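You operate a simulated robot arm through the tools that you are given. There is no shell and no other tool. Be economical: measure what you need, move in short steps, check, and stop when the job is done.

You are at the controls of a simulated two-armed robot. One attempt, no reset.

TASK
Close the green puller on its new rod by the gauge, then start.
Fine: roller lever down, gap wheel till the grip gauge is in the green, cover shut and latched; only then mains on; leave it running.

Only the result counts: the job must be done as asked and must still hold three seconds after the hand-in. Knocking over, shifting, dropping, spilling or breaking anything else fails it. Lids that push on must go on centred and level and be pressed home; caps that screw on are set level and turned clockwise until they are tight.

THE ROBOT
Two 6-joint arms with two-finger parallel grippers on one trunk, on a base that drives. Base frame: it is fixed to the floor where the robot stands at the start and does not move with it; the origin is under the middle of the robot, x ahead of it, y to its left, z up. Readings come in m, rad, newtons and seconds.
The left shoulder is at the start at [-0.029, 0.177, 0.887], the right one opposite. With the tool pointing down near the work surface each hand reaches from about 0.42 to 0.76 m from the robot's upright axis, wherever it stands, measured 20 degrees to its own side. Places, roughly: belt screw of the cream puller [0, 1.4, 0.7]; belt screw of the grey puller [-0.5, 3, 0.6]; brake of the cream puller [-0.2, 2.1, 0.3]; brake of the green puller [0.4, 0, 0.3]; brake of the grey puller [-0.8, 3.7, 0.3]; cover latch of the cream puller [-0.1, 2, 1.1]; cover latch of the green puller [0.6, 0, 1.1]; cover latch of the grey puller [-0.6, 3.7, 1.1]; felt wiper lever of the green puller [0.6, -0.3, 0.8]; gap wheel of the cream puller [-0.1, 2, 1.3]; gap wheel of the grey puller [-0.6, 3.7, 1.3]; gear lever of the green puller [0.6, -0.1, 0.5]; green puller [0.9, -0.4, 0.8]; length dial of the cream puller [0.3, 1.5, 1]; length dial of the green puller [1, -0.5, 1]; length dial of the grey puller [-0.3, 3.2, 1]. Payload 1.57 kg a hand.
Tool frame (each hand has its own): the origin (TCP) lies between the finger pads and is the grasp point; the fingertips stand 0.03 m ahead of it; z points along the fingers, y is the line along which they close. Largest opening 0.08 m; finger width 0.017, thickness 0.012; the body of the gripper, 0.04 by 0.082 m, starts 0.08 m behind the TCP.
Orientation is that of the tool frame in the base frame, as a unit quaternion [x, y, z, w]. With the fingers straight down and closing along the base's y, the tool's x points along the base's -x, its y along +y and its z along -z.

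THE INTERFACE
- The arms move only by the tool servo_tool. It takes "left_increments", "right_increments" or both (then of equal length, played together; a hand with none holds still); each is text: rows parted by semicolons, each of 7 numbers parted by spaces: the shift along the base's x, y, z in units of 300 mm (1.0 is 300 mm), then the turn, a rotation vector about the base's x, y, z in units of 60 degrees (1.0 is 60 degrees), then the opening, from 0 (shut) to 1 (fully open). In form: tx ty tz rx ry rz fingers; .... A call has 1 to 10 rows; each row is the pose to reach, as a shift and turn from the pose commanded when the call began. A call with a number of a shift or a turn outside -1 to 1 is refused whole. Rows are played at 5 a second. More than 0.05 m and 0.15 rad between two rows, or a gripper value outside its range, and nothing of the call is played. Where a pose cannot be reached the arm comes as near as it can. A force on the tool above 40 N (or 10 N above the force at the start of the call, whichever is more), or a blocked arm, ends the call early, and 0.2 s more pass. Each finger travels about 0.072 m/s and halts on what it meets, pressing with about 24 N; the grip force reading is that of the motor and also rises with nothing between the fingers. The clock runs only during rows and for 0.2 s after the last one: add rows that repeat a pose to give the fingers time. The reply holds the time, the measured pose of the TCP, the force on the tool along the base axes, the opening and the grip force, in the units named above and with some noise, with the torque about the TCP (base axes, N m) and any sound that the robot's microphone picked up.
- Cameras (640 x 400 px; columns grow to the right, rows downward): "scene" is now at [0.0348, -0.0211, 1.6196]; the picture's right is [-0.24, -0.97, 0.00], its down [-0.65, 0.16, -0.74] and it looks along [0.72, -0.18, -0.67] (base axes); focal length 270 px, centre (320, 200). "left" rides on the left gripper at [0.072, 0.007, -0.122] in its tool frame; the picture's right is [-0.09, 1.00, 0.00], its down [-0.84, -0.08, -0.54] and it looks along [-0.54, -0.05, 0.84] (tool axes); focal length 238 px, centre (320, 200). "right" rides on the right gripper at [0.072, -0.007, -0.122] in its tool frame; the picture's right is [0.09, 1.00, 0.00], its down [-0.84, 0.08, -0.54] and it looks along [-0.54, 0.05, 0.84] (tool axes); focal length 238 px, centre (320, 200). There is no depth. A picture from a camera that has moved, and an enlarged one, comes with that camera's place and axes in the base frame and with its lens.
- camera(camera): a new picture of that camera. No time passes.
- lift_body(by): slides the trunk up (or, below 0, down) by that many m; the arms and the scene camera ride with it, the base frame stays. It gives what a move gives, with no picture.
- base_move(legs): drives the robot by 1 to 6 legs, each [ahead, left, turn to the left] in m, m and rad, along the robot's own axes; the way and the turn of a leg run together, so that a leg with both is an arc; at most 1.5 m and 3.142 rad a leg. The arms and the cameras ride along, it lands a little off, and it stops where it bumps. It gives what a move gives.
- pan_tilt(pan, tilt): turns the head with the scene camera to pan (to the left, within 2.496 rad either way) and tilt (down, from -0.506 to 1.204), counted from straight ahead of the robot. It gives what a move gives.
- inspect(camera, box): a new picture of the part [left, top, right, bottom] of that camera's present view, enlarged. No time passes.
- sign_off(): hands the job in; it is judged then, once.

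Go step by step. Nothing tells you exact positions but the pictures and the camera data: compare them with the known pose of the tool, close in by small moves and look again before you grip or let go. The budget is 120 turns and 108 pictures, counting those below and the enlarged ones. Unless the task says otherwise, let go and move clear before handing in, and close with one line.

The tools are called as name(argument=value, ...) on one line, values as JSON. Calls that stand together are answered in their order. servo_tool: Moves the arms, as the interface text tells. Its arguments: {"type":"object","properties":{"left_increments":{"type":"string"},"right_increments":{"type":"string"}},"required":[]} The other tools are called the same way: lift_body (by) slides the trunk up or down; base_move (legs) drives the base; pan_tilt (pan, tilt) turns the head that bears the scene camera; camera (camera) takes a picture; inspect (camera, box) takes an enlarged picture of a part of a camera's view; sign_off () hands the job in.

At the start:

```text
time_s: 0.0
left_eef_pos: [0.2871, 0.0049, 1.4099]
left_orientation: [0.0, 1.0, -0.001, 0.0]
left_force: [-0.5, 0.6, 0.2]
left_torque: [0.01, 0.0, -0.01]
left_grip_width: 0.08
left_gripper_force: 0.1
right_eef_pos: [0.3302, -0.2499, 1.4087]
right_orientation: [0.0, 1.0, 0.0, 0.0]
right_force: [-0.7, -1.0, 1.2]
right_torque: [0.02, 0.01, -0.01]
right_grip_width: 0.0798
right_gripper_force: 0.1
trunk travel left (down, up): [-0.328, 0.0]
robot x, y, heading: [-0.0005, -0.0051, 0.001]
head pan, tilt: [-0.246, 0.737]
```

scene: 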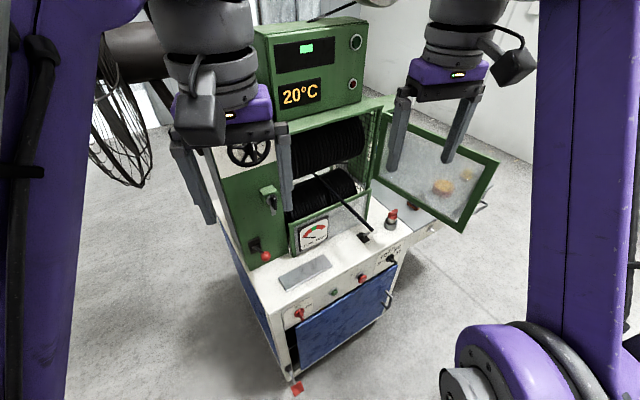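
right: 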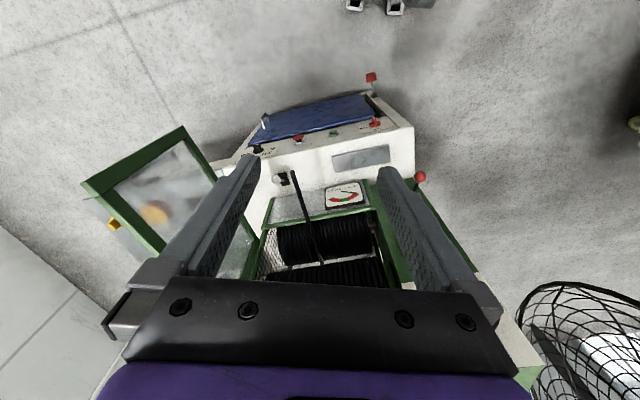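
left: 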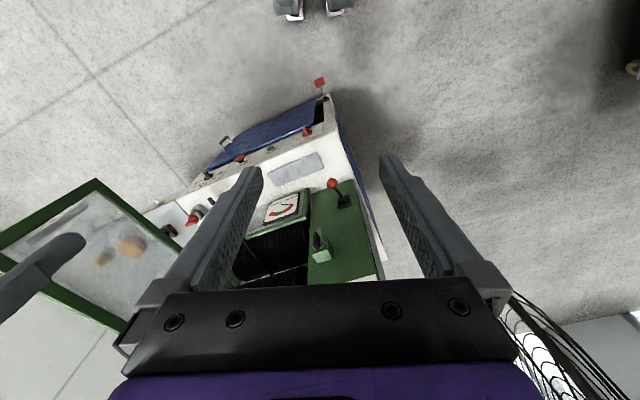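

I see the green puller ahead, cover open to the right, with a gauge, handwheel and several levers. I'll take enlarged looks first.

inspect(camera="scene", box=[200, 100, 420, 240])

inspect(camera="scene", box=[240, 200, 440, 330])

inspect(camera="scene", box=[350, 90, 510, 240])

```text
2.86 times, centred on (310, 170) of scene
camera zoom: at [0.0348, -0.0211, 1.6196], right [-0.24, -0.97, 0.0], down [-0.65, 0.16, -0.74], along [0.72, -0.18, -0.67], focal length 770 px, centre (349, 286)
```

zoom: 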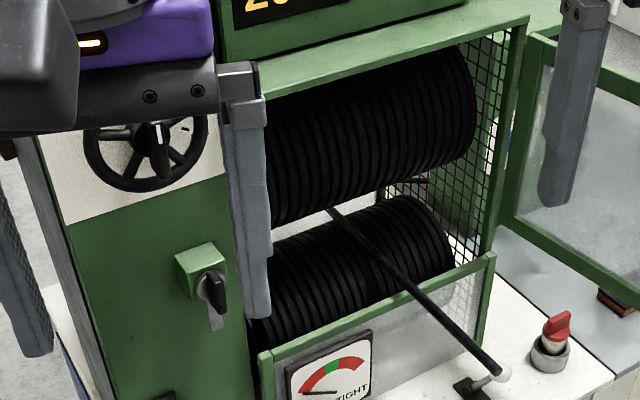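

```text
3.08 times, centred on (340, 265) of scene
camera zoom: at [0.0348, -0.0211, 1.6196], right [-0.24, -0.97, 0.0], down [-0.65, 0.16, -0.74], along [0.72, -0.18, -0.67], focal length 829 px, centre (258, 0)
```

zoom: 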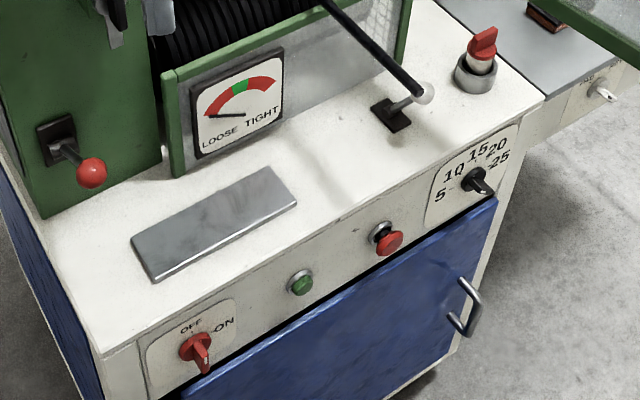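

```text
2.67 times, centred on (430, 165) of scene
camera zoom: at [0.0348, -0.0211, 1.6196], right [-0.24, -0.97, 0.0], down [-0.65, 0.16, -0.74], along [0.72, -0.18, -0.67], focal length 719 px, centre (27, 293)
```

zoom: 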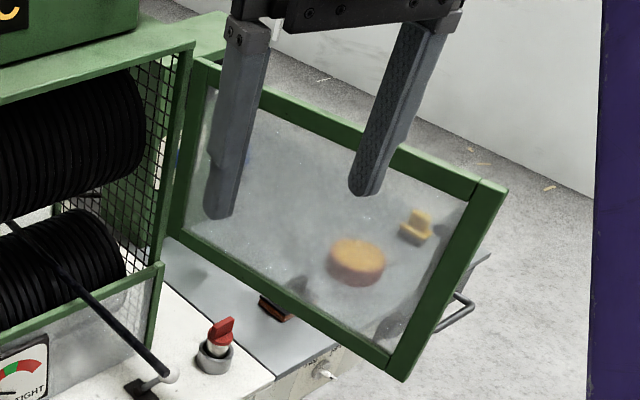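

The cover is hinged on the right and stands open towards me. I'll swing the left hand to point forwards and away, and shift the right hand over the cover to its outer side.

servo_tool(left_increments="0 0.08 0 0 -0.1 0 1; 0 0.16 0 0 -0.2 0 1; 0 0.24 0 0 -0.3 0 1; 0 0.32 0 0 -0.4 0 1; 0 0.4 0 0 -0.5 0 1; 0 0.48 0 0 -0.6 0 1; 0 0.56 0 0 -0.7 0 1; 0 0.64 0 0 -0.8 0 1; 0 0.72 0 0 -0.9 0 1; 0 0.8 0 0 -1 0 1", right_increments="0 -0.1 0 0 0 0 1; 0 -0.2 0 0 0 0 1; 0 -0.3 0 0 0 0 0.8; 0 -0.4 0 0 0 0 0.6; 0 -0.5 0 0 0 0 0.4; 0 -0.6 0 0 0 0 0.2; 0 -0.7 0 0 0 0 0; 0 -0.8 0 0 0 0 0; 0 -0.9 0 0 0 0 0; 0 -1 0 0 0 0 0")

camera(camera="scene")

```text
time_s: 2.2
left_eef_pos: [0.2871, 0.2456, 1.4097]
left_orientation: [-0.001, 0.865, 0.001, 0.501]
left_force: [0.0, 0.2, 0.9]
left_torque: [-0.02, -0.01, 0.02]
left_grip_width: 0.0802
left_gripper_force: 0.0
right_eef_pos: [0.3099, -0.5104, 1.3705]
right_orientation: [0.0, 1.0, 0.0, 0.001]
right_force: [-0.4, 1.0, 0.3]
right_torque: [-0.01, -0.03, -0.01]
right_grip_width: 0.0
right_gripper_force: 21.4
right hand out of reach, approached as far as the arm can: row 5, 6, 7, 8, 9, 10
trunk travel left (down, up): [-0.328, 0.0]
robot x, y, heading: [0.0002, 0.0019, -0.001]
head pan, tilt: [-0.246, 0.737]
```

```text
101 pictures are left
camera scene: at [0.0354, -0.0213, 1.6197], right [-0.24, -0.97, 0.0], down [-0.65, 0.16, -0.74], along [0.72, -0.18, -0.67], focal length 270 px, centre (320, 200)
```

scene: 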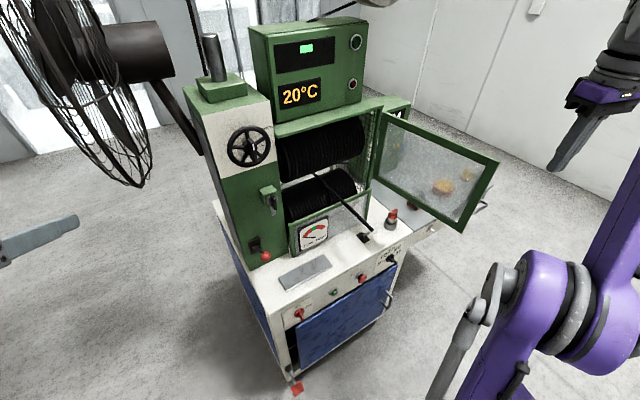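

inspect(camera="scene", box=[170, 20, 330, 120])

inspect(camera="scene", box=[210, 110, 310, 172])

inspect(camera="scene", box=[220, 170, 340, 270])

inspect(camera="scene", box=[260, 240, 420, 400])

inspect(camera="scene", box=[340, 150, 500, 250])

```text
4.00 times, centred on (250, 70) of scene
camera zoom: at [0.0354, -0.0213, 1.6197], right [-0.24, -0.97, 0.0], down [-0.65, 0.16, -0.74], along [0.72, -0.18, -0.67], focal length 1078 px, centre (600, 720)
```

zoom: 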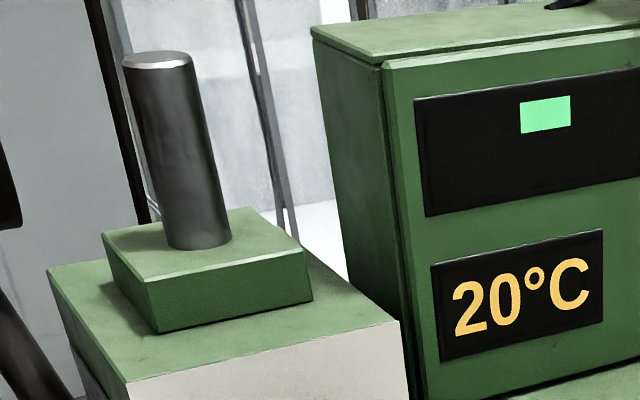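

```text
6.40 times, centred on (260, 141) of scene
camera zoom: at [0.0354, -0.0213, 1.6197], right [-0.24, -0.97, 0.0], down [-0.65, 0.16, -0.74], along [0.72, -0.18, -0.67], focal length 1725 px, centre (704, 578)
```

zoom: 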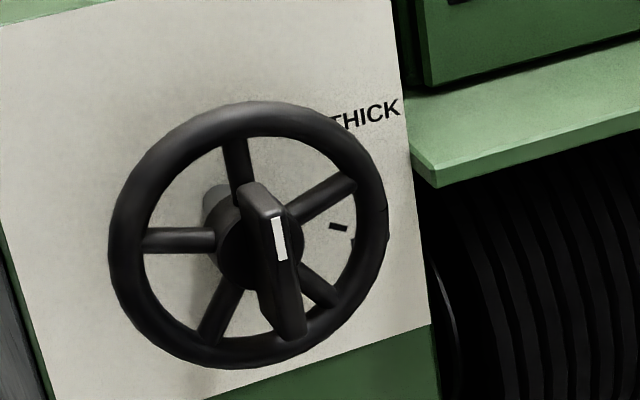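

```text
4.00 times, centred on (280, 220) of scene
camera zoom: at [0.0354, -0.0213, 1.6197], right [-0.24, -0.97, 0.0], down [-0.65, 0.16, -0.74], along [0.72, -0.18, -0.67], focal length 1078 px, centre (480, 120)
```

zoom: 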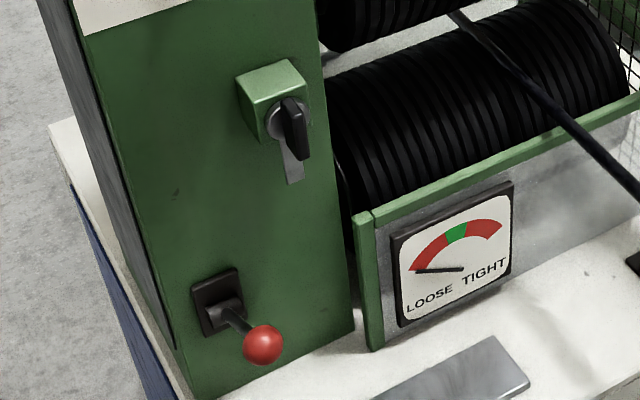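

```text
2.50 times, centred on (340, 320) of scene
camera zoom: at [0.0354, -0.0213, 1.6197], right [-0.24, -0.97, 0.0], down [-0.65, 0.16, -0.74], along [0.72, -0.18, -0.67], focal length 674 px, centre (270, -100)
```

zoom: 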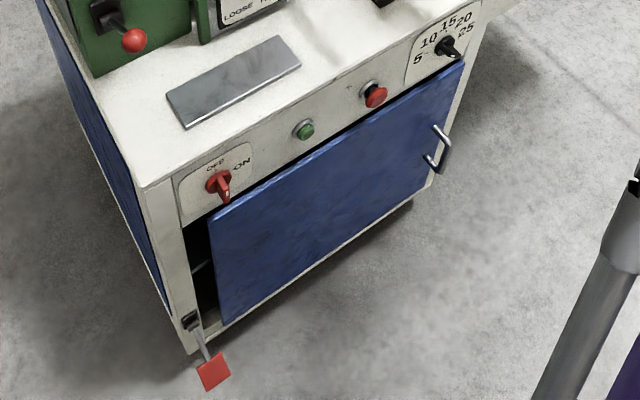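

```text
4.00 times, centred on (420, 200) of scene
camera zoom: at [0.0354, -0.0213, 1.6197], right [-0.24, -0.97, 0.0], down [-0.65, 0.16, -0.74], along [0.72, -0.18, -0.67], focal length 1078 px, centre (-80, 200)
```

zoom: 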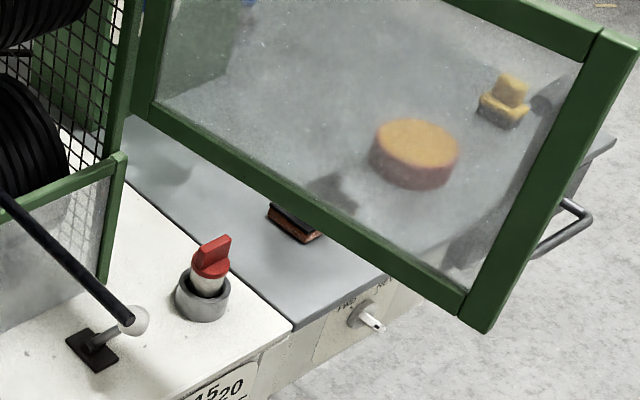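

The red-ball lever on the panel should be the roller lever; the wheel with a wing handle is the gap wheel; the red OFF/ON knob the mains. I'll turn the left hand square to the panel and lower it to look at the lever from the side.

servo_tool(left_increments="0 0 -0.1 0.0165 -0.099 0.0616 1; 0 0 -0.2 0.033 -0.198 0.1232 1; 0 0 -0.3 0.0495 -0.297 0.185 1; 0 0 -0.4 0.066 -0.396 0.246 0.8; 0 0 -0.5 0.0825 -0.4954 0.308 0.6; 0 0 -0.6 0.0825 -0.4954 0.308 0.4; 0 0 -0.7 0.0825 -0.4954 0.308 0.2; 0 0 -0.8 0.0825 -0.4954 0.308 0; 0 0 -0.9 0.0825 -0.4954 0.308 0; 0 0 -1 0.0825 -0.4954 0.308 0")

camera(camera="left")

camera(camera="scene")

```text
time_s: 4.6
left_eef_pos: [0.3215, 0.2435, 1.1357]
left_orientation: [-0.115, 0.697, 0.116, 0.698]
left_force: [0.3, -0.1, 0.0]
left_torque: [0.0, -0.02, 0.01]
left_grip_width: 0.0
left_gripper_force: 21.5
left hand out of reach, approached as far as the arm can: row 2, 3, 4, 5, 6, 7, 8, 9, 10
right_eef_pos: [0.3091, -0.5083, 1.3697]
right_orientation: [0.001, 1.0, 0.0, 0.0]
right_force: [0.4, -0.3, 0.1]
right_torque: [-0.01, -0.04, 0.06]
right_grip_width: 0.0002
right_gripper_force: 21.8
trunk travel left (down, up): [-0.328, 0.0]
robot x, y, heading: [-0.0011, 0.002, -0.004]
head pan, tilt: [-0.246, 0.737]
stopped in row 10 (left hand): the arm was blocked; the commanded pose is now the measured one
```

```text
95 pictures are left
camera left: at [0.2057, 0.2108, 1.063], right [-0.32, 0.94, 0.09], down [-0.49, -0.25, 0.84], along [0.81, 0.22, 0.54], focal length 238 px, centre (320, 200)
```

left: 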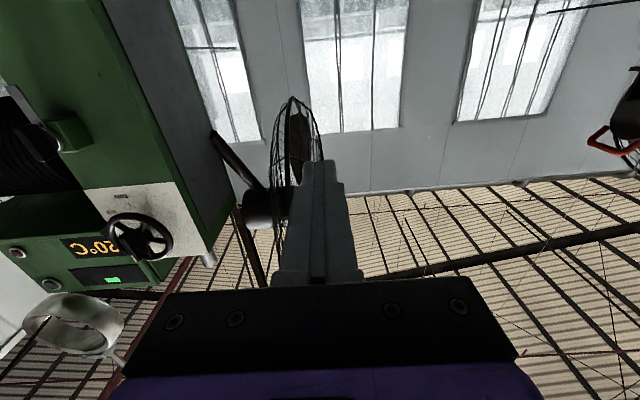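

```text
94 pictures are left
camera scene: at [0.0347, -0.0209, 1.6196], right [-0.24, -0.97, 0.0], down [-0.65, 0.16, -0.74], along [0.72, -0.18, -0.67], focal length 270 px, centre (320, 200)
```

scene: 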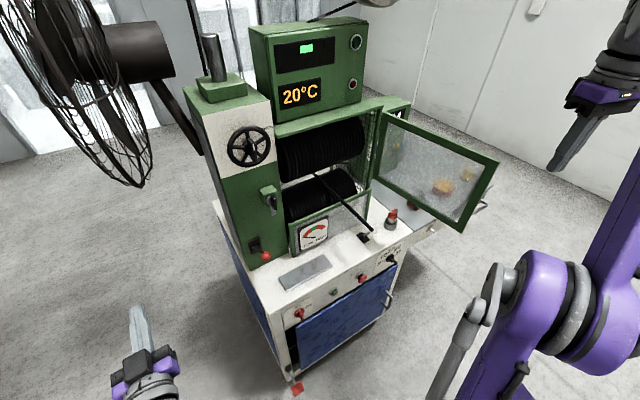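

The hand can't fold in this close. I'll back off and square the robot to the machine (it stands about 0.33 rad turned).

base_move(legs=[[-0.12, 0, 0], [0, 0, 0.33], [0, -0.19, 0]])

pan_tilt(pan=0, tilt=0.7)

camera(camera="scene")

```text
time_s: 8.8
left_eef_pos: [0.1696, 0.1534, 1.1349]
left_orientation: [-0.227, 0.669, 0.227, 0.67]
left_force: [-0.8, -0.3, 0.7]
left_torque: [-0.01, 0.0, -0.02]
left_grip_width: 0.0001
left_gripper_force: 21.0
right_eef_pos: [0.3951, -0.564, 1.3702]
right_orientation: [-0.161, 0.987, 0.0, 0.002]
right_force: [-1.3, -0.2, -0.1]
right_torque: [0.02, 0.02, -0.02]
right_grip_width: 0.0
right_gripper_force: 20.6
trunk travel left (down, up): [-0.328, 0.0]
robot x, y, heading: [-0.0621, -0.1779, 0.324]
head pan, tilt: [-0.246, 0.737]
```

```text
time_s: 9.5
left_eef_pos: [0.1681, 0.1519, 1.1352]
left_orientation: [-0.226, 0.669, 0.226, 0.671]
left_force: [-0.5, -0.9, -0.8]
left_torque: [-0.01, -0.01, -0.02]
left_grip_width: 0.0
left_gripper_force: 21.3
right_eef_pos: [0.3955, -0.5643, 1.3701]
right_orientation: [-0.161, 0.987, 0.0, 0.001]
right_force: [-0.4, -0.8, -0.5]
right_torque: [-0.01, -0.01, -0.01]
right_grip_width: 0.0
right_gripper_force: 21.4
trunk travel left (down, up): [-0.328, 0.0]
robot x, y, heading: [-0.0613, -0.184, 0.325]
head pan, tilt: [0.0, 0.7]
```

```text
93 pictures are left
camera scene: at [-0.0233, -0.1678, 1.6227], right [0.32, -0.95, 0.0], down [-0.61, -0.2, -0.76], along [0.73, 0.24, -0.64], focal length 270 px, centre (320, 200)
```

scene: 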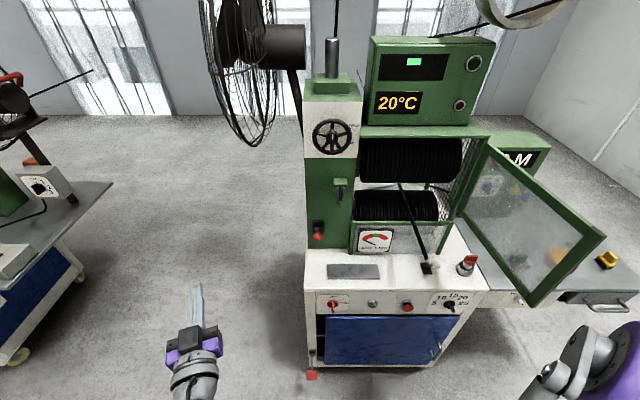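

inspect(camera="scene", box=[290, 90, 410, 165])

inspect(camera="scene", box=[290, 165, 410, 240])

inspect(camera="scene", box=[300, 250, 420, 325])

inspect(camera="scene", box=[400, 110, 640, 310])

```text
5.33 times, centred on (350, 128) of scene
camera zoom: at [-0.0233, -0.1678, 1.6227], right [0.32, -0.95, 0.0], down [-0.61, -0.2, -0.76], along [0.73, 0.24, -0.64], focal length 1438 px, centre (160, 587)
```

zoom: 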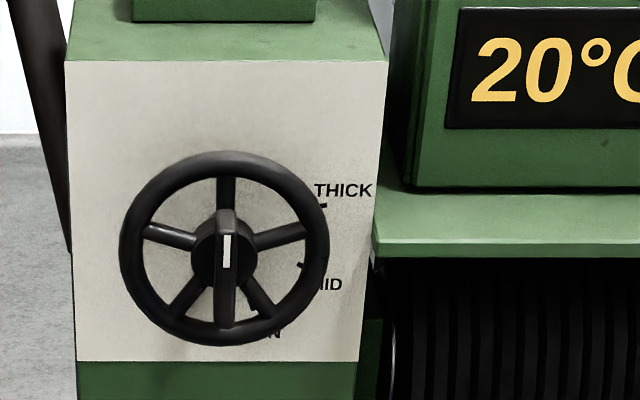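

```text
5.33 times, centred on (350, 202) of scene
camera zoom: at [-0.0233, -0.1678, 1.6227], right [0.32, -0.95, 0.0], down [-0.61, -0.2, -0.76], along [0.73, 0.24, -0.64], focal length 1438 px, centre (160, 187)
```

zoom: 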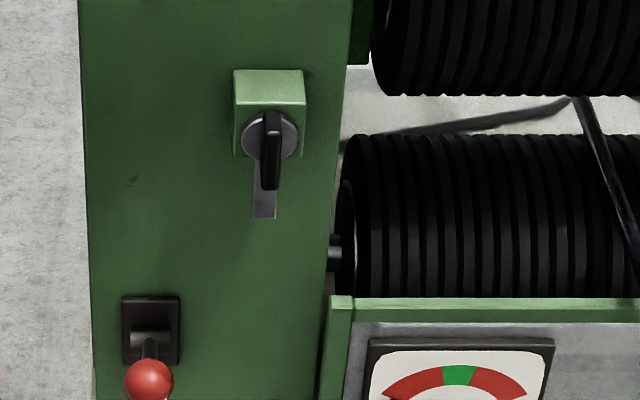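

```text
5.33 times, centred on (360, 288) of scene
camera zoom: at [-0.0233, -0.1678, 1.6227], right [0.32, -0.95, 0.0], down [-0.61, -0.2, -0.76], along [0.73, 0.24, -0.64], focal length 1438 px, centre (107, -267)
```

zoom: 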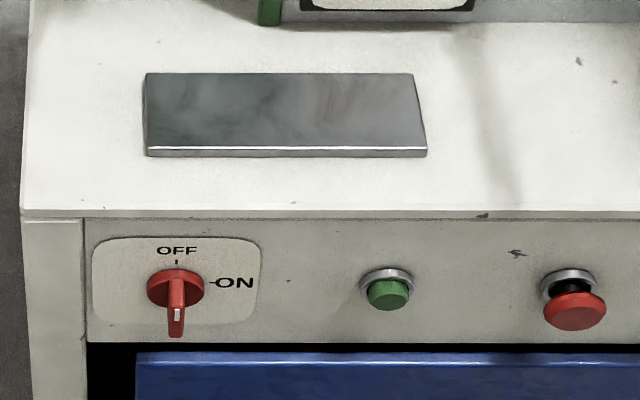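

```text
2.00 times, centred on (520, 210) of scene
camera zoom: at [-0.0233, -0.1678, 1.6227], right [0.32, -0.95, 0.0], down [-0.61, -0.2, -0.76], along [0.73, 0.24, -0.64], focal length 539 px, centre (-80, 180)
```

zoom: 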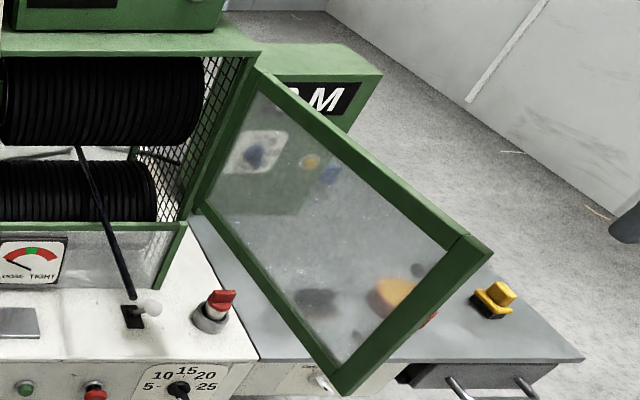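

The robot is now square. From the two views the lever ball is near (0.49, 0.01, 1.03) and raised about 36°, so it must be pushed down; the wheel axis is around z = 1.31, the latch around z = 1.145. I'll bring the left hand, pitched 45° and closed, above the lever.

servo_tool(left_increments="0.095 -0.05 0.05 -0.0441 0.0832 -0.0368 0; 0.19 -0.1 0.1 -0.0882 0.1664 -0.0735 0; 0.286 -0.15 0.15 -0.1323 0.2495 -0.1103 0; 0.38 -0.2 0.167 -0.1765 0.3327 -0.147 0; 0.476 -0.25 0.167 -0.2206 0.4159 -0.1838 0; 0.57 -0.3 0.167 -0.2647 0.499 -0.2205 0; 0.667 -0.355 0.167 -0.3088 0.5822 -0.2573 0; 0.76 -0.405 0.167 -0.3529 0.6654 -0.294 0; 0.857 -0.456 0.167 -0.3529 0.6654 -0.294 0; 0.953 -0.507 0.167 -0.3529 0.6654 -0.294 0")

camera(camera="left")

camera(camera="scene")

```text
time_s: 11.7
left_eef_pos: [0.456, -0.0018, 1.1843]
left_orientation: [-0.149, 0.912, 0.063, 0.378]
left_force: [0.3, -1.1, 0.0]
left_torque: [-0.01, 0.03, 0.01]
left_grip_width: 0.0
left_gripper_force: 21.5
right_eef_pos: [0.3975, -0.5646, 1.3709]
right_orientation: [-0.16, 0.987, -0.001, 0.0]
right_force: [0.9, -1.0, 0.1]
right_torque: [0.0, 0.05, -0.02]
right_grip_width: 0.0
right_gripper_force: 21.6
trunk travel left (down, up): [-0.328, 0.0]
robot x, y, heading: [-0.0595, -0.1786, 0.325]
head pan, tilt: [0.0, 0.7]
```

```text
88 pictures are left
camera left: at [0.323, -0.0375, 1.2198], right [-0.26, 0.96, 0.07], down [0.22, -0.01, 0.97], along [0.94, 0.27, -0.21], focal length 238 px, centre (320, 200)
```

left: 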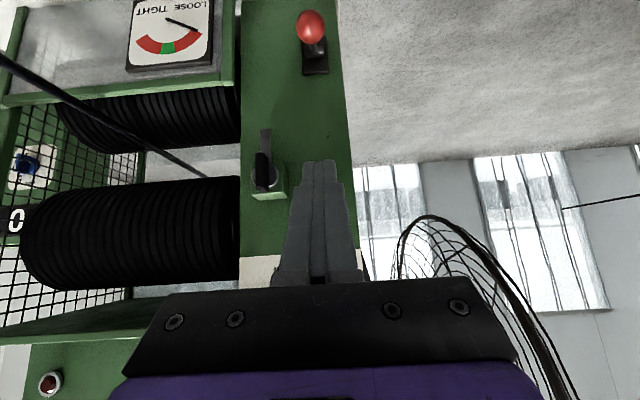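

```text
87 pictures are left
camera scene: at [-0.0219, -0.1682, 1.6227], right [0.32, -0.95, 0.0], down [-0.61, -0.2, -0.76], along [0.72, 0.24, -0.64], focal length 270 px, centre (320, 200)
```

scene: 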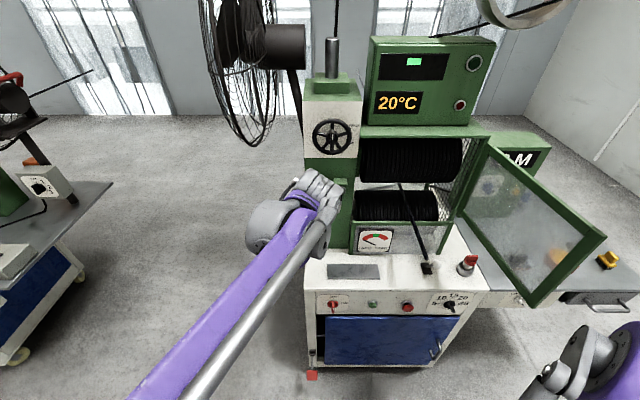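

servo_tool(left_increments="0.107 0.043 0 0 0 0 0; 0.107 0.043 -0.13 0 0 0 0; 0.107 0.043 -0.26 0 0 0 0; 0.107 0.043 -0.38 0 0 0 0; 0.107 0.043 -0.43 0 0 0 0; 0.107 0.043 -0.48 0 0 0 0; 0.107 0.043 -0.54 0 0 0 0; 0.107 0.043 -0.6 0 0 0 0; 0.107 0.043 -0.65 0 0 0 0; 0.107 0.043 -0.7 0 0 0 0")

camera(camera="left")

```text
time_s: 13.9
left_eef_pos: [0.4881, 0.0146, 0.9743]
left_orientation: [-0.15, 0.912, 0.064, 0.377]
left_force: [0.1, 0.5, -0.6]
left_torque: [-0.02, -0.01, -0.01]
left_grip_width: 0.0002
left_gripper_force: 21.4
right_eef_pos: [0.3969, -0.5646, 1.3694]
right_orientation: [-0.161, 0.987, 0.001, 0.001]
right_force: [0.7, 0.4, 0.4]
right_torque: [-0.04, 0.0, -0.02]
right_grip_width: 0.0001
right_gripper_force: 20.9
trunk travel left (down, up): [-0.328, 0.0]
robot x, y, heading: [-0.0584, -0.1786, 0.324]
head pan, tilt: [0.0, 0.7]
```

```text
86 pictures are left
camera left: at [0.3562, -0.0227, 1.01], right [-0.26, 0.96, 0.07], down [0.22, -0.01, 0.97], along [0.94, 0.27, -0.21], focal length 238 px, centre (320, 200)
```

left: 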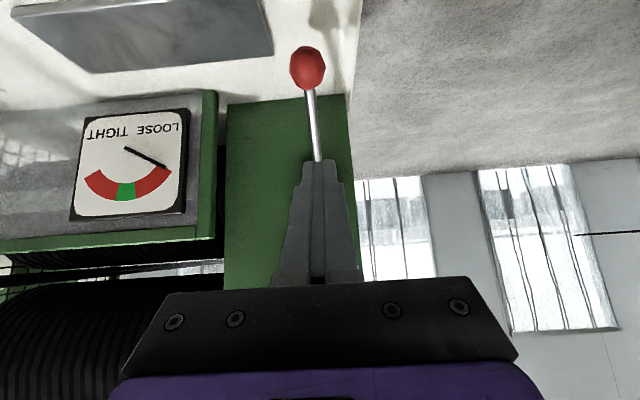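

The lever moves freely with the push; continuing down to its stop.

servo_tool(left_increments="0 0 -0.05 0 0 0 0; 0 0 -0.1 0 0 0 0; 0 0 -0.14 0 0 0 0; 0 0 -0.18 0 0 0 0; 0 0 -0.22 0 0 0 0")

camera(camera="left")

camera(camera="scene")

```text
time_s: 15.1
left_eef_pos: [0.485, 0.0146, 0.9127]
left_orientation: [-0.148, 0.91, 0.063, 0.381]
left_force: [-1.0, -1.0, 27.1]
left_torque: [0.09, -0.39, -0.03]
left_grip_width: 0.0
left_gripper_force: 21.3
right_eef_pos: [0.3916, -0.5654, 1.3717]
right_orientation: [-0.161, 0.987, 0.0, 0.002]
right_force: [-0.3, 0.0, -0.2]
right_torque: [0.01, 0.0, -0.01]
right_grip_width: 0.0
right_gripper_force: 21.2
trunk travel left (down, up): [-0.328, 0.0]
robot x, y, heading: [-0.0601, -0.1797, 0.325]
head pan, tilt: [0.0, 0.7]
```

```text
85 pictures are left
camera left: at [0.3531, -0.0224, 0.9474], right [-0.26, 0.96, 0.07], down [0.22, -0.01, 0.98], along [0.94, 0.27, -0.2], focal length 238 px, centre (320, 200)
```

left: 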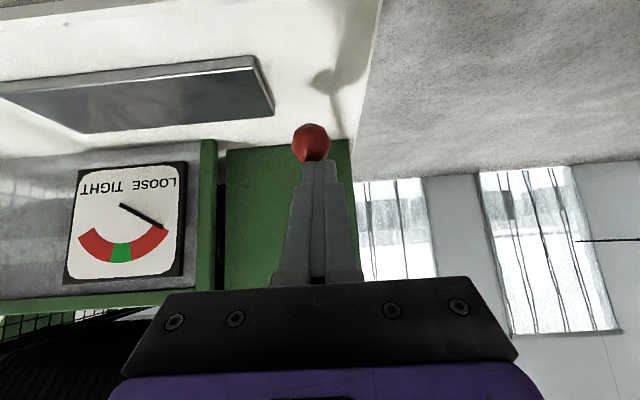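

```text
84 pictures are left
camera scene: at [-0.027, -0.1689, 1.6232], right [0.32, -0.95, 0.0], down [-0.61, -0.2, -0.77], along [0.73, 0.24, -0.64], focal length 270 px, centre (320, 200)
```

scene: 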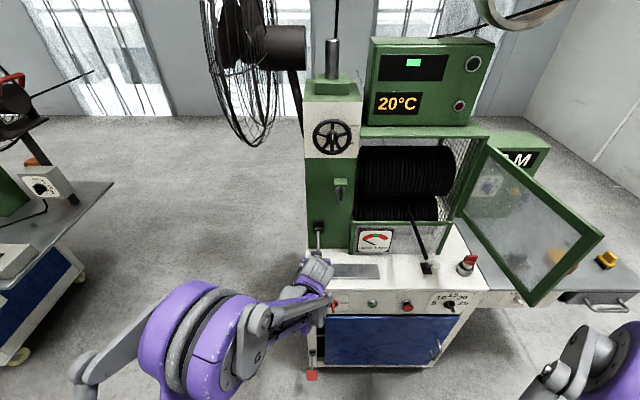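

The upper roller has dropped; the lever is down. Now I raise the hand, level it, and go to the wheel.

servo_tool(left_increments="0 0 0.12 0 0 0 0; 0 0 0.25 0 0 0 0; -0.05 -0.02 0.38 0.03 -0.0889 0 0; -0.1 -0.04 0.5 0.06 -0.1777 0 0; -0.15 -0.055 0.6 0.0898 -0.2666 0 0.1; -0.203 -0.069 0.7 0.1197 -0.3554 0 0.2; -0.203 -0.069 0.8 0.1496 -0.4443 0 0.3; -0.203 -0.069 0.9 0.1796 -0.5331 0 0.44; -0.203 -0.069 0.95 0.2095 -0.622 0 0.44; -0.203 -0.069 1 0.2394 -0.7108 0 0.44")

camera(camera="scene")

camera(camera="left")

```text
time_s: 17.3
left_eef_pos: [0.4246, -0.0069, 1.2086]
left_orientation: [-0.115, 0.697, 0.115, 0.698]
left_force: [-0.2, 0.3, 0.2]
left_torque: [0.02, -0.01, -0.01]
left_grip_width: 0.0352
left_gripper_force: 0.1
right_eef_pos: [0.3951, -0.5641, 1.3709]
right_orientation: [-0.161, 0.987, 0.0, 0.0]
right_force: [0.1, 0.6, 0.4]
right_torque: [-0.03, 0.01, -0.01]
right_grip_width: 0.0001
right_gripper_force: 21.4
trunk travel left (down, up): [-0.328, 0.0]
robot x, y, heading: [-0.061, -0.1801, 0.323]
head pan, tilt: [0.0, 0.7]
```

```text
83 pictures are left
camera scene: at [-0.0232, -0.1678, 1.6227], right [0.32, -0.95, 0.0], down [-0.61, -0.2, -0.76], along [0.73, 0.24, -0.64], focal length 270 px, centre (320, 200)
```

scene: 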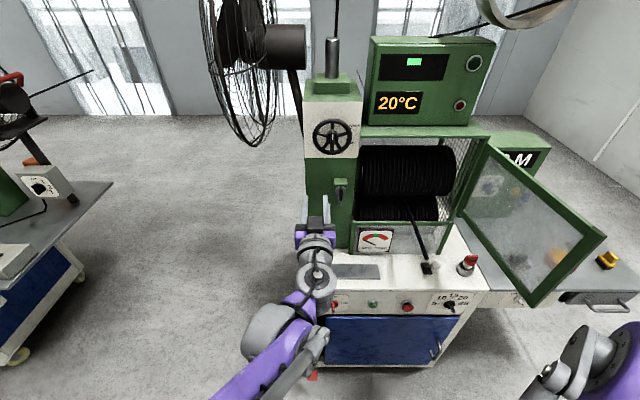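

```text
82 pictures are left
camera left: at [0.3082, -0.0388, 1.1363], right [-0.32, 0.94, 0.09], down [-0.49, -0.25, 0.84], along [0.81, 0.22, 0.54], focal length 238 px, centre (320, 200)
```

left: 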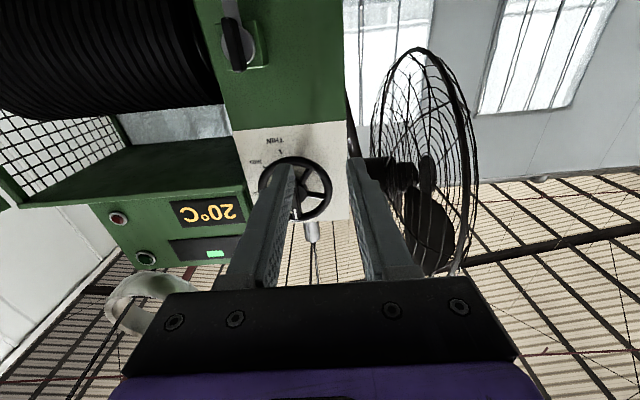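

servo_tool(left_increments="0.03 -0.03 0.11 0 0 0 0.44; 0.07 -0.06 0.22 0 0 0 0.44; 0.137 -0.094 0.338 0 0 0 0.44; 0.137 -0.094 0.338 0 0 0 0.44")

camera(camera="left")

inspect(camera="scene", box=[270, 90, 430, 190])

```text
time_s: 18.3
left_eef_pos: [0.4678, -0.0355, 1.3099]
left_orientation: [-0.116, 0.697, 0.116, 0.698]
left_force: [-0.9, -0.4, -0.4]
left_torque: [0.0, 0.0, 0.02]
left_grip_width: 0.0351
left_gripper_force: 0.1
right_eef_pos: [0.3936, -0.5644, 1.3709]
right_orientation: [-0.16, 0.987, 0.0, -0.001]
right_force: [-0.6, -0.3, -0.2]
right_torque: [0.01, 0.0, -0.02]
right_grip_width: 0.0
right_gripper_force: 21.9
trunk travel left (down, up): [-0.328, 0.0]
robot x, y, heading: [-0.0606, -0.1802, 0.323]
head pan, tilt: [0.0, 0.7]
```

```text
81 pictures are left
camera left: at [0.3506, -0.0667, 1.237], right [-0.32, 0.94, 0.09], down [-0.49, -0.25, 0.84], along [0.81, 0.22, 0.54], focal length 238 px, centre (320, 200)
```

left: 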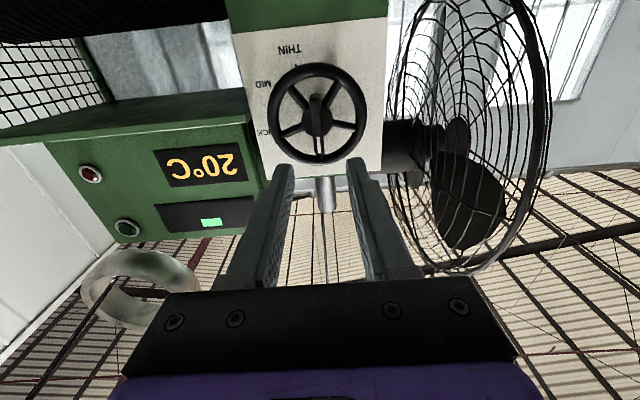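

```text
4.00 times, centred on (350, 140) of scene
camera zoom: at [-0.0238, -0.1675, 1.6227], right [0.32, -0.95, 0.0], down [-0.61, -0.2, -0.77], along [0.73, 0.24, -0.64], focal length 1078 px, centre (200, 440)
```

zoom: 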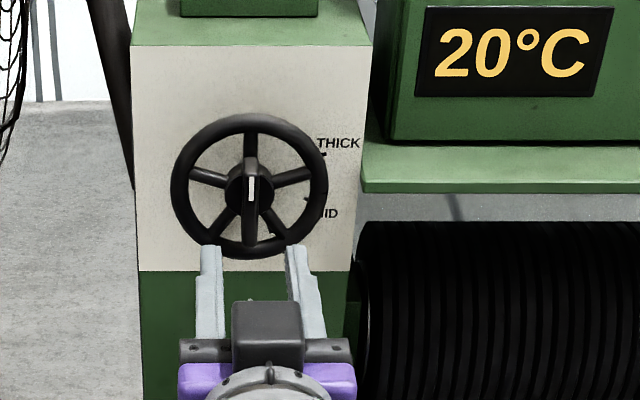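

inspect(camera="left", box=[240, 50, 400, 170])

```text
3.33 times, centred on (320, 110) of left
camera zoom: at [0.3506, -0.0667, 1.237], right [-0.32, 0.94, 0.09], down [-0.49, -0.25, 0.84], along [0.81, 0.22, 0.54], focal length 794 px, centre (320, 500)
```

zoom: 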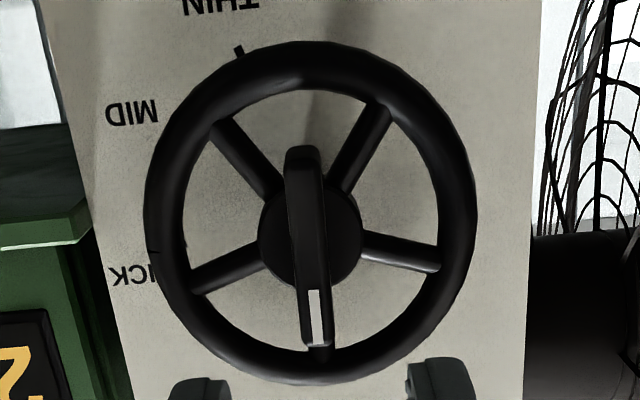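

The wing handle is centred near z = 1.297 with its front about 0.53 deep; its mark points up and THICK→THIN runs clockwise. I move in over it.

servo_tool(left_increments="0 0 -0.043 0 0 0 0.44; 0.1 0.034 -0.043 0 0 0 0.44; 0.2 0.067 -0.043 0 0 0 0.44; 0.293 0.099 -0.043 0 0 0 0.44; 0.293 0.099 -0.043 0 0 0 0.44")

camera(camera="left")

inspect(camera="scene", box=[270, 90, 430, 190])

```text
time_s: 19.5
left_eef_pos: [0.5532, -0.009, 1.2979]
left_orientation: [-0.115, 0.697, 0.115, 0.698]
left_force: [-18.8, -5.4, -10.3]
left_torque: [0.13, 0.43, -0.4]
left_grip_width: 0.0344
left_gripper_force: 0.0
right_eef_pos: [0.3931, -0.5664, 1.3711]
right_orientation: [-0.16, 0.987, 0.0, 0.0]
right_force: [-0.2, 0.2, -0.3]
right_torque: [-0.03, 0.0, 0.0]
right_grip_width: 0.0
right_gripper_force: 21.0
trunk travel left (down, up): [-0.328, 0.0]
robot x, y, heading: [-0.0628, -0.176, 0.323]
head pan, tilt: [0.0, 0.7]
```

```text
78 pictures are left
camera left: at [0.4365, -0.0386, 1.2243], right [-0.32, 0.94, 0.09], down [-0.49, -0.25, 0.84], along [0.81, 0.22, 0.54], focal length 238 px, centre (320, 200)
```

left: 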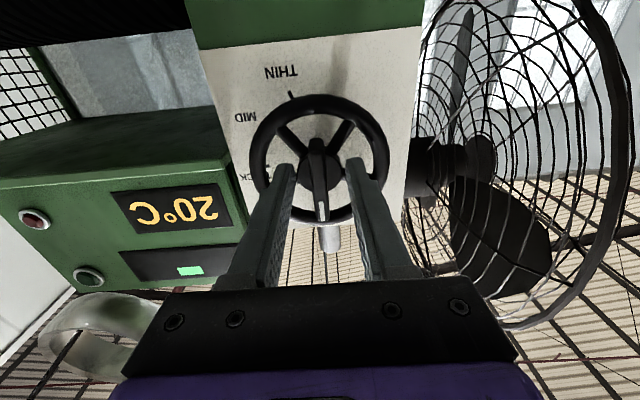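

```text
4.00 times, centred on (350, 140) of scene
camera zoom: at [-0.0264, -0.1686, 1.6226], right [0.32, -0.95, 0.0], down [-0.61, -0.2, -0.77], along [0.73, 0.24, -0.64], focal length 1078 px, centre (200, 440)
```

zoom: 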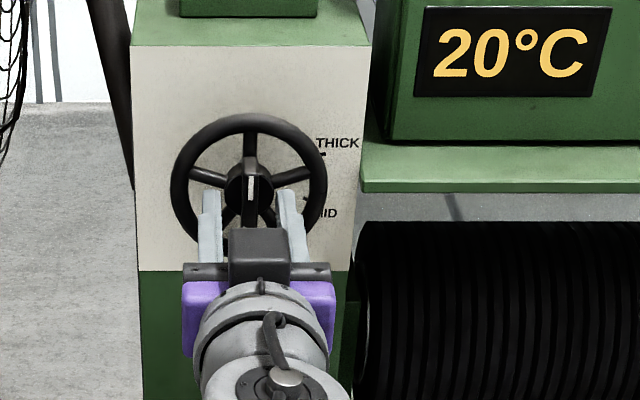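

Fingertips touch the wheel's body slightly; I back off a little and close on the wing.

servo_tool(left_increments="-0.03 -0.01 0 0 0 0 0.44; -0.03 -0.01 0 0 0 0 0.3; -0.03 -0.01 0 0 0 0 0.15; -0.03 -0.01 0 0 0 0 0.05; -0.03 -0.01 0 0 0 0 0.0; -0.03 -0.01 0 0 0 0 0.0; -0.03 -0.01 0 0 0 0 0.0")

inspect(camera="left", box=[220, 70, 420, 230])

```text
time_s: 21.1
left_eef_pos: [0.5463, -0.0095, 1.2967]
left_orientation: [-0.115, 0.697, 0.116, 0.698]
left_force: [-0.1, -4.6, 1.1]
left_torque: [-0.01, 0.06, -0.52]
left_grip_width: 0.0099
left_gripper_force: 28.0
right_eef_pos: [0.395, -0.5656, 1.3711]
right_orientation: [-0.161, 0.987, 0.0, 0.001]
right_force: [0.0, -0.9, -0.5]
right_torque: [0.0, -0.02, 0.01]
right_grip_width: 0.0
right_gripper_force: 21.7
trunk travel left (down, up): [-0.328, 0.0]
robot x, y, heading: [-0.0601, -0.1779, 0.324]
head pan, tilt: [0.0, 0.7]
```

```text
2.50 times, centred on (320, 150) of left
camera zoom: at [0.4291, -0.0416, 1.2245], right [-0.32, 0.94, 0.09], down [-0.49, -0.25, 0.84], along [0.81, 0.22, 0.54], focal length 596 px, centre (320, 325)
```

zoom: 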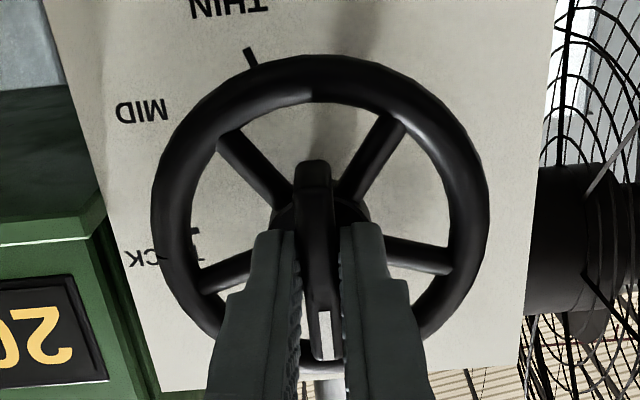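

Wing gripped (9.9 mm). Turn clockwise 36° and look at the gauge.

servo_tool(left_increments="0 0 0 0.095 0.032 0 0; 0 0 0 0.19 0.064 0 0; 0 0 0 0.285 0.096 0 0; 0 0 0 0.38 0.128 0 0; 0 0 0 0.475 0.16 0 0; 0 0 0 0.57 0.192 0 0; 0 0 0 0.57 0.192 0 0")

inspect(camera="scene", box=[290, 100, 450, 260])

```text
time_s: 22.7
left_eef_pos: [0.5445, -0.0086, 1.2983]
left_orientation: [0.105, 0.698, 0.327, 0.628]
left_force: [-3.5, 0.5, -1.8]
left_torque: [-0.1, 0.27, -0.34]
left_grip_width: 0.0098
left_gripper_force: 27.8
right_eef_pos: [0.3953, -0.564, 1.372]
right_orientation: [-0.161, 0.987, 0.0, -0.001]
right_force: [0.0, 0.4, 0.9]
right_torque: [0.03, -0.01, 0.0]
right_grip_width: 0.0
right_gripper_force: 21.9
trunk travel left (down, up): [-0.328, 0.0]
robot x, y, heading: [-0.0592, -0.1791, 0.325]
head pan, tilt: [0.0, 0.7]
```

```text
2.50 times, centred on (370, 180) of scene
camera zoom: at [-0.0238, -0.1674, 1.6227], right [0.32, -0.95, 0.0], down [-0.61, -0.2, -0.77], along [0.73, 0.24, -0.64], focal length 674 px, centre (195, 250)
```

zoom: 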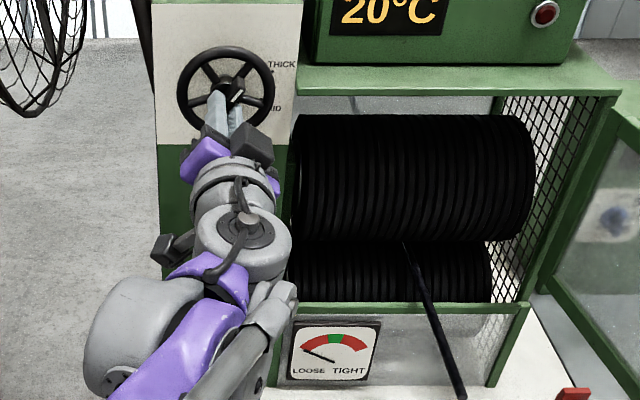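

inspect(camera="scene", box=[350, 225, 400, 256])

```text
12.80 times, centred on (375, 240) of scene
camera zoom: at [-0.0238, -0.1674, 1.6227], right [0.32, -0.95, 0.0], down [-0.61, -0.2, -0.77], along [0.73, 0.24, -0.64], focal length 3450 px, centre (-384, -318)
```

zoom: 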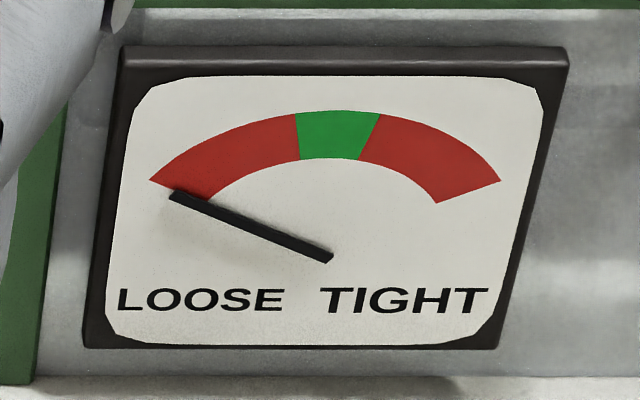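

The needle is still at the loose end; turn further.

servo_tool(left_increments="0 0 0 0.095 0.032 0 0; 0 0 0 0.19 0.064 0 0; 0 0 0 0.285 0.096 0 0; 0 0 0 0.38 0.128 0 0; 0 0 0 0.475 0.16 0 0; 0 0 0 0.57 0.192 0 0; 0 0 0 0.57 0.192 0 0")

camera(camera="scene")

inspect(camera="scene", box=[350, 225, 400, 256])

```text
time_s: 24.3
left_eef_pos: [0.5458, -0.0074, 1.2985]
left_orientation: [0.318, 0.629, 0.505, 0.498]
left_force: [2.8, 9.2, 19.9]
left_torque: [0.02, -0.24, -0.33]
left_grip_width: 0.0098
left_gripper_force: 28.6
right_eef_pos: [0.3947, -0.5631, 1.372]
right_orientation: [-0.161, 0.987, -0.001, 0.001]
right_force: [-0.2, -0.3, -0.6]
right_torque: [0.01, 0.01, -0.01]
right_grip_width: 0.0
right_gripper_force: 21.1
trunk travel left (down, up): [-0.328, 0.0]
robot x, y, heading: [-0.0595, -0.1767, 0.321]
head pan, tilt: [0.0, 0.7]
```

```text
73 pictures are left
camera scene: at [-0.0248, -0.1663, 1.6229], right [0.32, -0.95, 0.0], down [-0.61, -0.21, -0.77], along [0.73, 0.24, -0.64], focal length 270 px, centre (320, 200)
```

scene: 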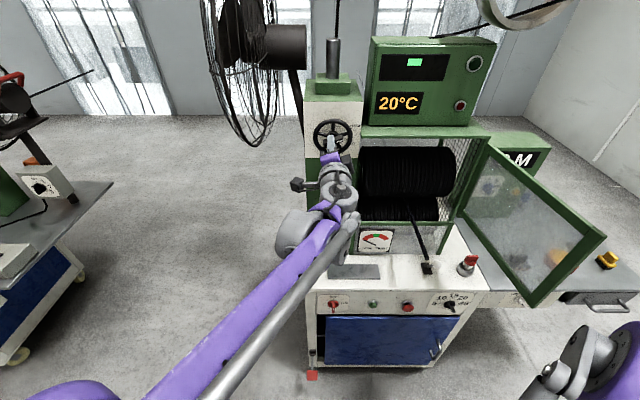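

```text
12.80 times, centred on (375, 240) of scene
camera zoom: at [-0.0248, -0.1663, 1.6229], right [0.32, -0.95, 0.0], down [-0.61, -0.21, -0.77], along [0.73, 0.24, -0.64], focal length 3450 px, centre (-384, -318)
```

zoom: 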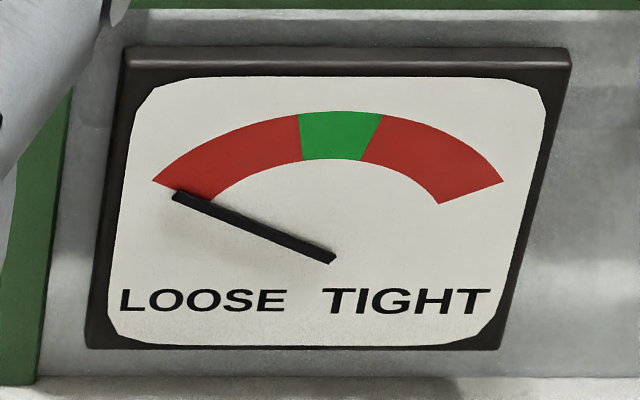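

servo_tool(left_increments="0 0 0.007 0.095 0.032 0 0; 0 0 0.007 0.19 0.064 0 0; 0 0 0.007 0.285 0.096 0 0; 0 0 0.007 0.38 0.128 0 0; 0 0 0.007 0.475 0.16 0 0; 0 0 0.007 0.475 0.16 0 0")

inspect(camera="scene", box=[290, 110, 410, 255])

camera(camera="left")

```text
time_s: 25.7
left_eef_pos: [0.5445, -0.0072, 1.3]
left_orientation: [0.471, 0.526, 0.616, 0.35]
left_force: [2.1, 10.5, 12.6]
left_torque: [0.11, -0.22, 0.69]
left_grip_width: 0.0099
left_gripper_force: 28.0
right_eef_pos: [0.3963, -0.5624, 1.371]
right_orientation: [-0.16, 0.987, -0.001, 0.0]
right_force: [0.4, 0.2, -1.0]
right_torque: [0.0, 0.01, -0.01]
right_grip_width: 0.0004
right_gripper_force: 20.8
trunk travel left (down, up): [-0.328, 0.0]
robot x, y, heading: [-0.0585, -0.1797, 0.326]
head pan, tilt: [0.0, 0.7]
```

```text
2.76 times, centred on (350, 182) of scene
camera zoom: at [-0.0242, -0.1656, 1.6228], right [0.32, -0.95, 0.0], down [-0.61, -0.21, -0.77], along [0.73, 0.24, -0.64], focal length 744 px, centre (237, 248)
```

zoom: 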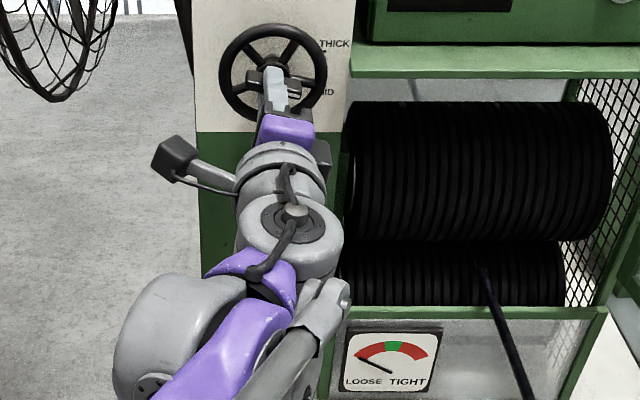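

```text
70 pictures are left
camera left: at [0.4081, 0.0204, 1.3216], right [0.09, -0.29, 0.95], down [-0.26, -0.93, -0.26], along [0.96, -0.22, -0.16], focal length 238 px, centre (320, 200)
```

left: 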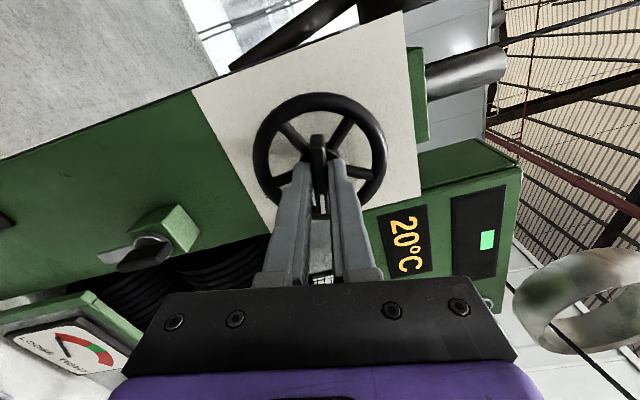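

servo_tool(left_increments="0 0 0 0.095 0.032 0 0; 0 0 0 0.19 0.064 0 0; 0 0 0 0.285 0.096 0 0; 0 0 0 0.38 0.128 0 0; 0 0 0 0.38 0.128 0 0")

inspect(camera="scene", box=[350, 225, 400, 256])

```text
time_s: 26.9
left_eef_pos: [0.5445, -0.0102, 1.3001]
left_orientation: [0.571, 0.415, 0.675, 0.215]
left_force: [9.6, 5.5, 29.9]
left_torque: [0.12, -0.39, -0.04]
left_grip_width: 0.01
left_gripper_force: 28.0
right_eef_pos: [0.3945, -0.5645, 1.3708]
right_orientation: [-0.161, 0.987, 0.0, 0.001]
right_force: [-0.5, -0.3, 0.2]
right_torque: [0.01, 0.03, -0.01]
right_grip_width: 0.0002
right_gripper_force: 22.3
trunk travel left (down, up): [-0.328, 0.0]
robot x, y, heading: [-0.0618, -0.1839, 0.326]
head pan, tilt: [0.0, 0.7]
```

```text
12.80 times, centred on (375, 240) of scene
camera zoom: at [-0.0245, -0.1674, 1.6228], right [0.32, -0.95, 0.0], down [-0.61, -0.2, -0.77], along [0.73, 0.24, -0.64], focal length 3450 px, centre (-384, -318)
```

zoom: 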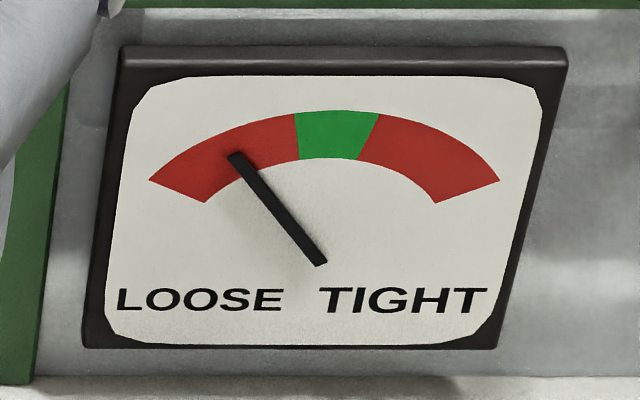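

The needle is moving now (about 1:1 with the wheel). Another ~23°, easing the side load.

servo_tool(left_increments="-0.003 0 0.01 0 0 0 0; -0.003 0 0.01 0.09 0.03 0 0; -0.003 0 0.01 0.18 0.06 0 0; -0.003 0 0.01 0.27 0.09 0 0; -0.003 0 0.01 0.36 0.12 0 0; -0.003 0 0.01 0.36 0.12 0 0")

inspect(camera="scene", box=[350, 225, 400, 256])

```text
time_s: 28.3
left_eef_pos: [0.545, -0.0101, 1.3006]
left_orientation: [0.643, 0.294, 0.703, 0.077]
left_force: [-8.3, -4.9, -22.9]
left_torque: [-0.2, 0.62, -0.13]
left_grip_width: 0.0099
left_gripper_force: 28.6
right_eef_pos: [0.3963, -0.5651, 1.3698]
right_orientation: [-0.16, 0.987, -0.001, -0.001]
right_force: [-0.3, 0.6, -0.4]
right_torque: [0.01, 0.0, -0.04]
right_grip_width: 0.0
right_gripper_force: 21.5
trunk travel left (down, up): [-0.328, 0.0]
robot x, y, heading: [-0.0622, -0.1785, 0.322]
head pan, tilt: [0.0, 0.7]
```

```text
12.80 times, centred on (375, 240) of scene
camera zoom: at [-0.0227, -0.168, 1.6225], right [0.32, -0.95, 0.0], down [-0.61, -0.2, -0.76], along [0.73, 0.24, -0.64], focal length 3450 px, centre (-384, -318)
```

zoom: 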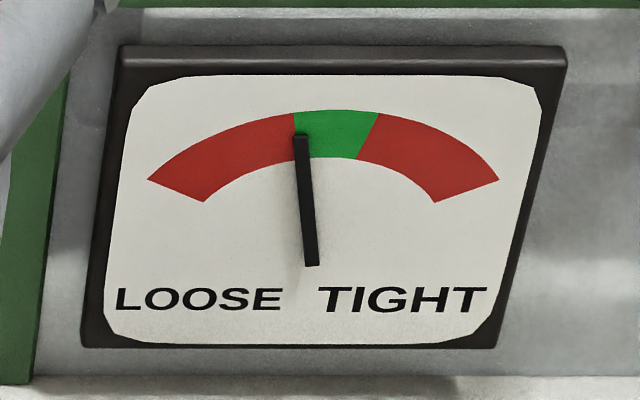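

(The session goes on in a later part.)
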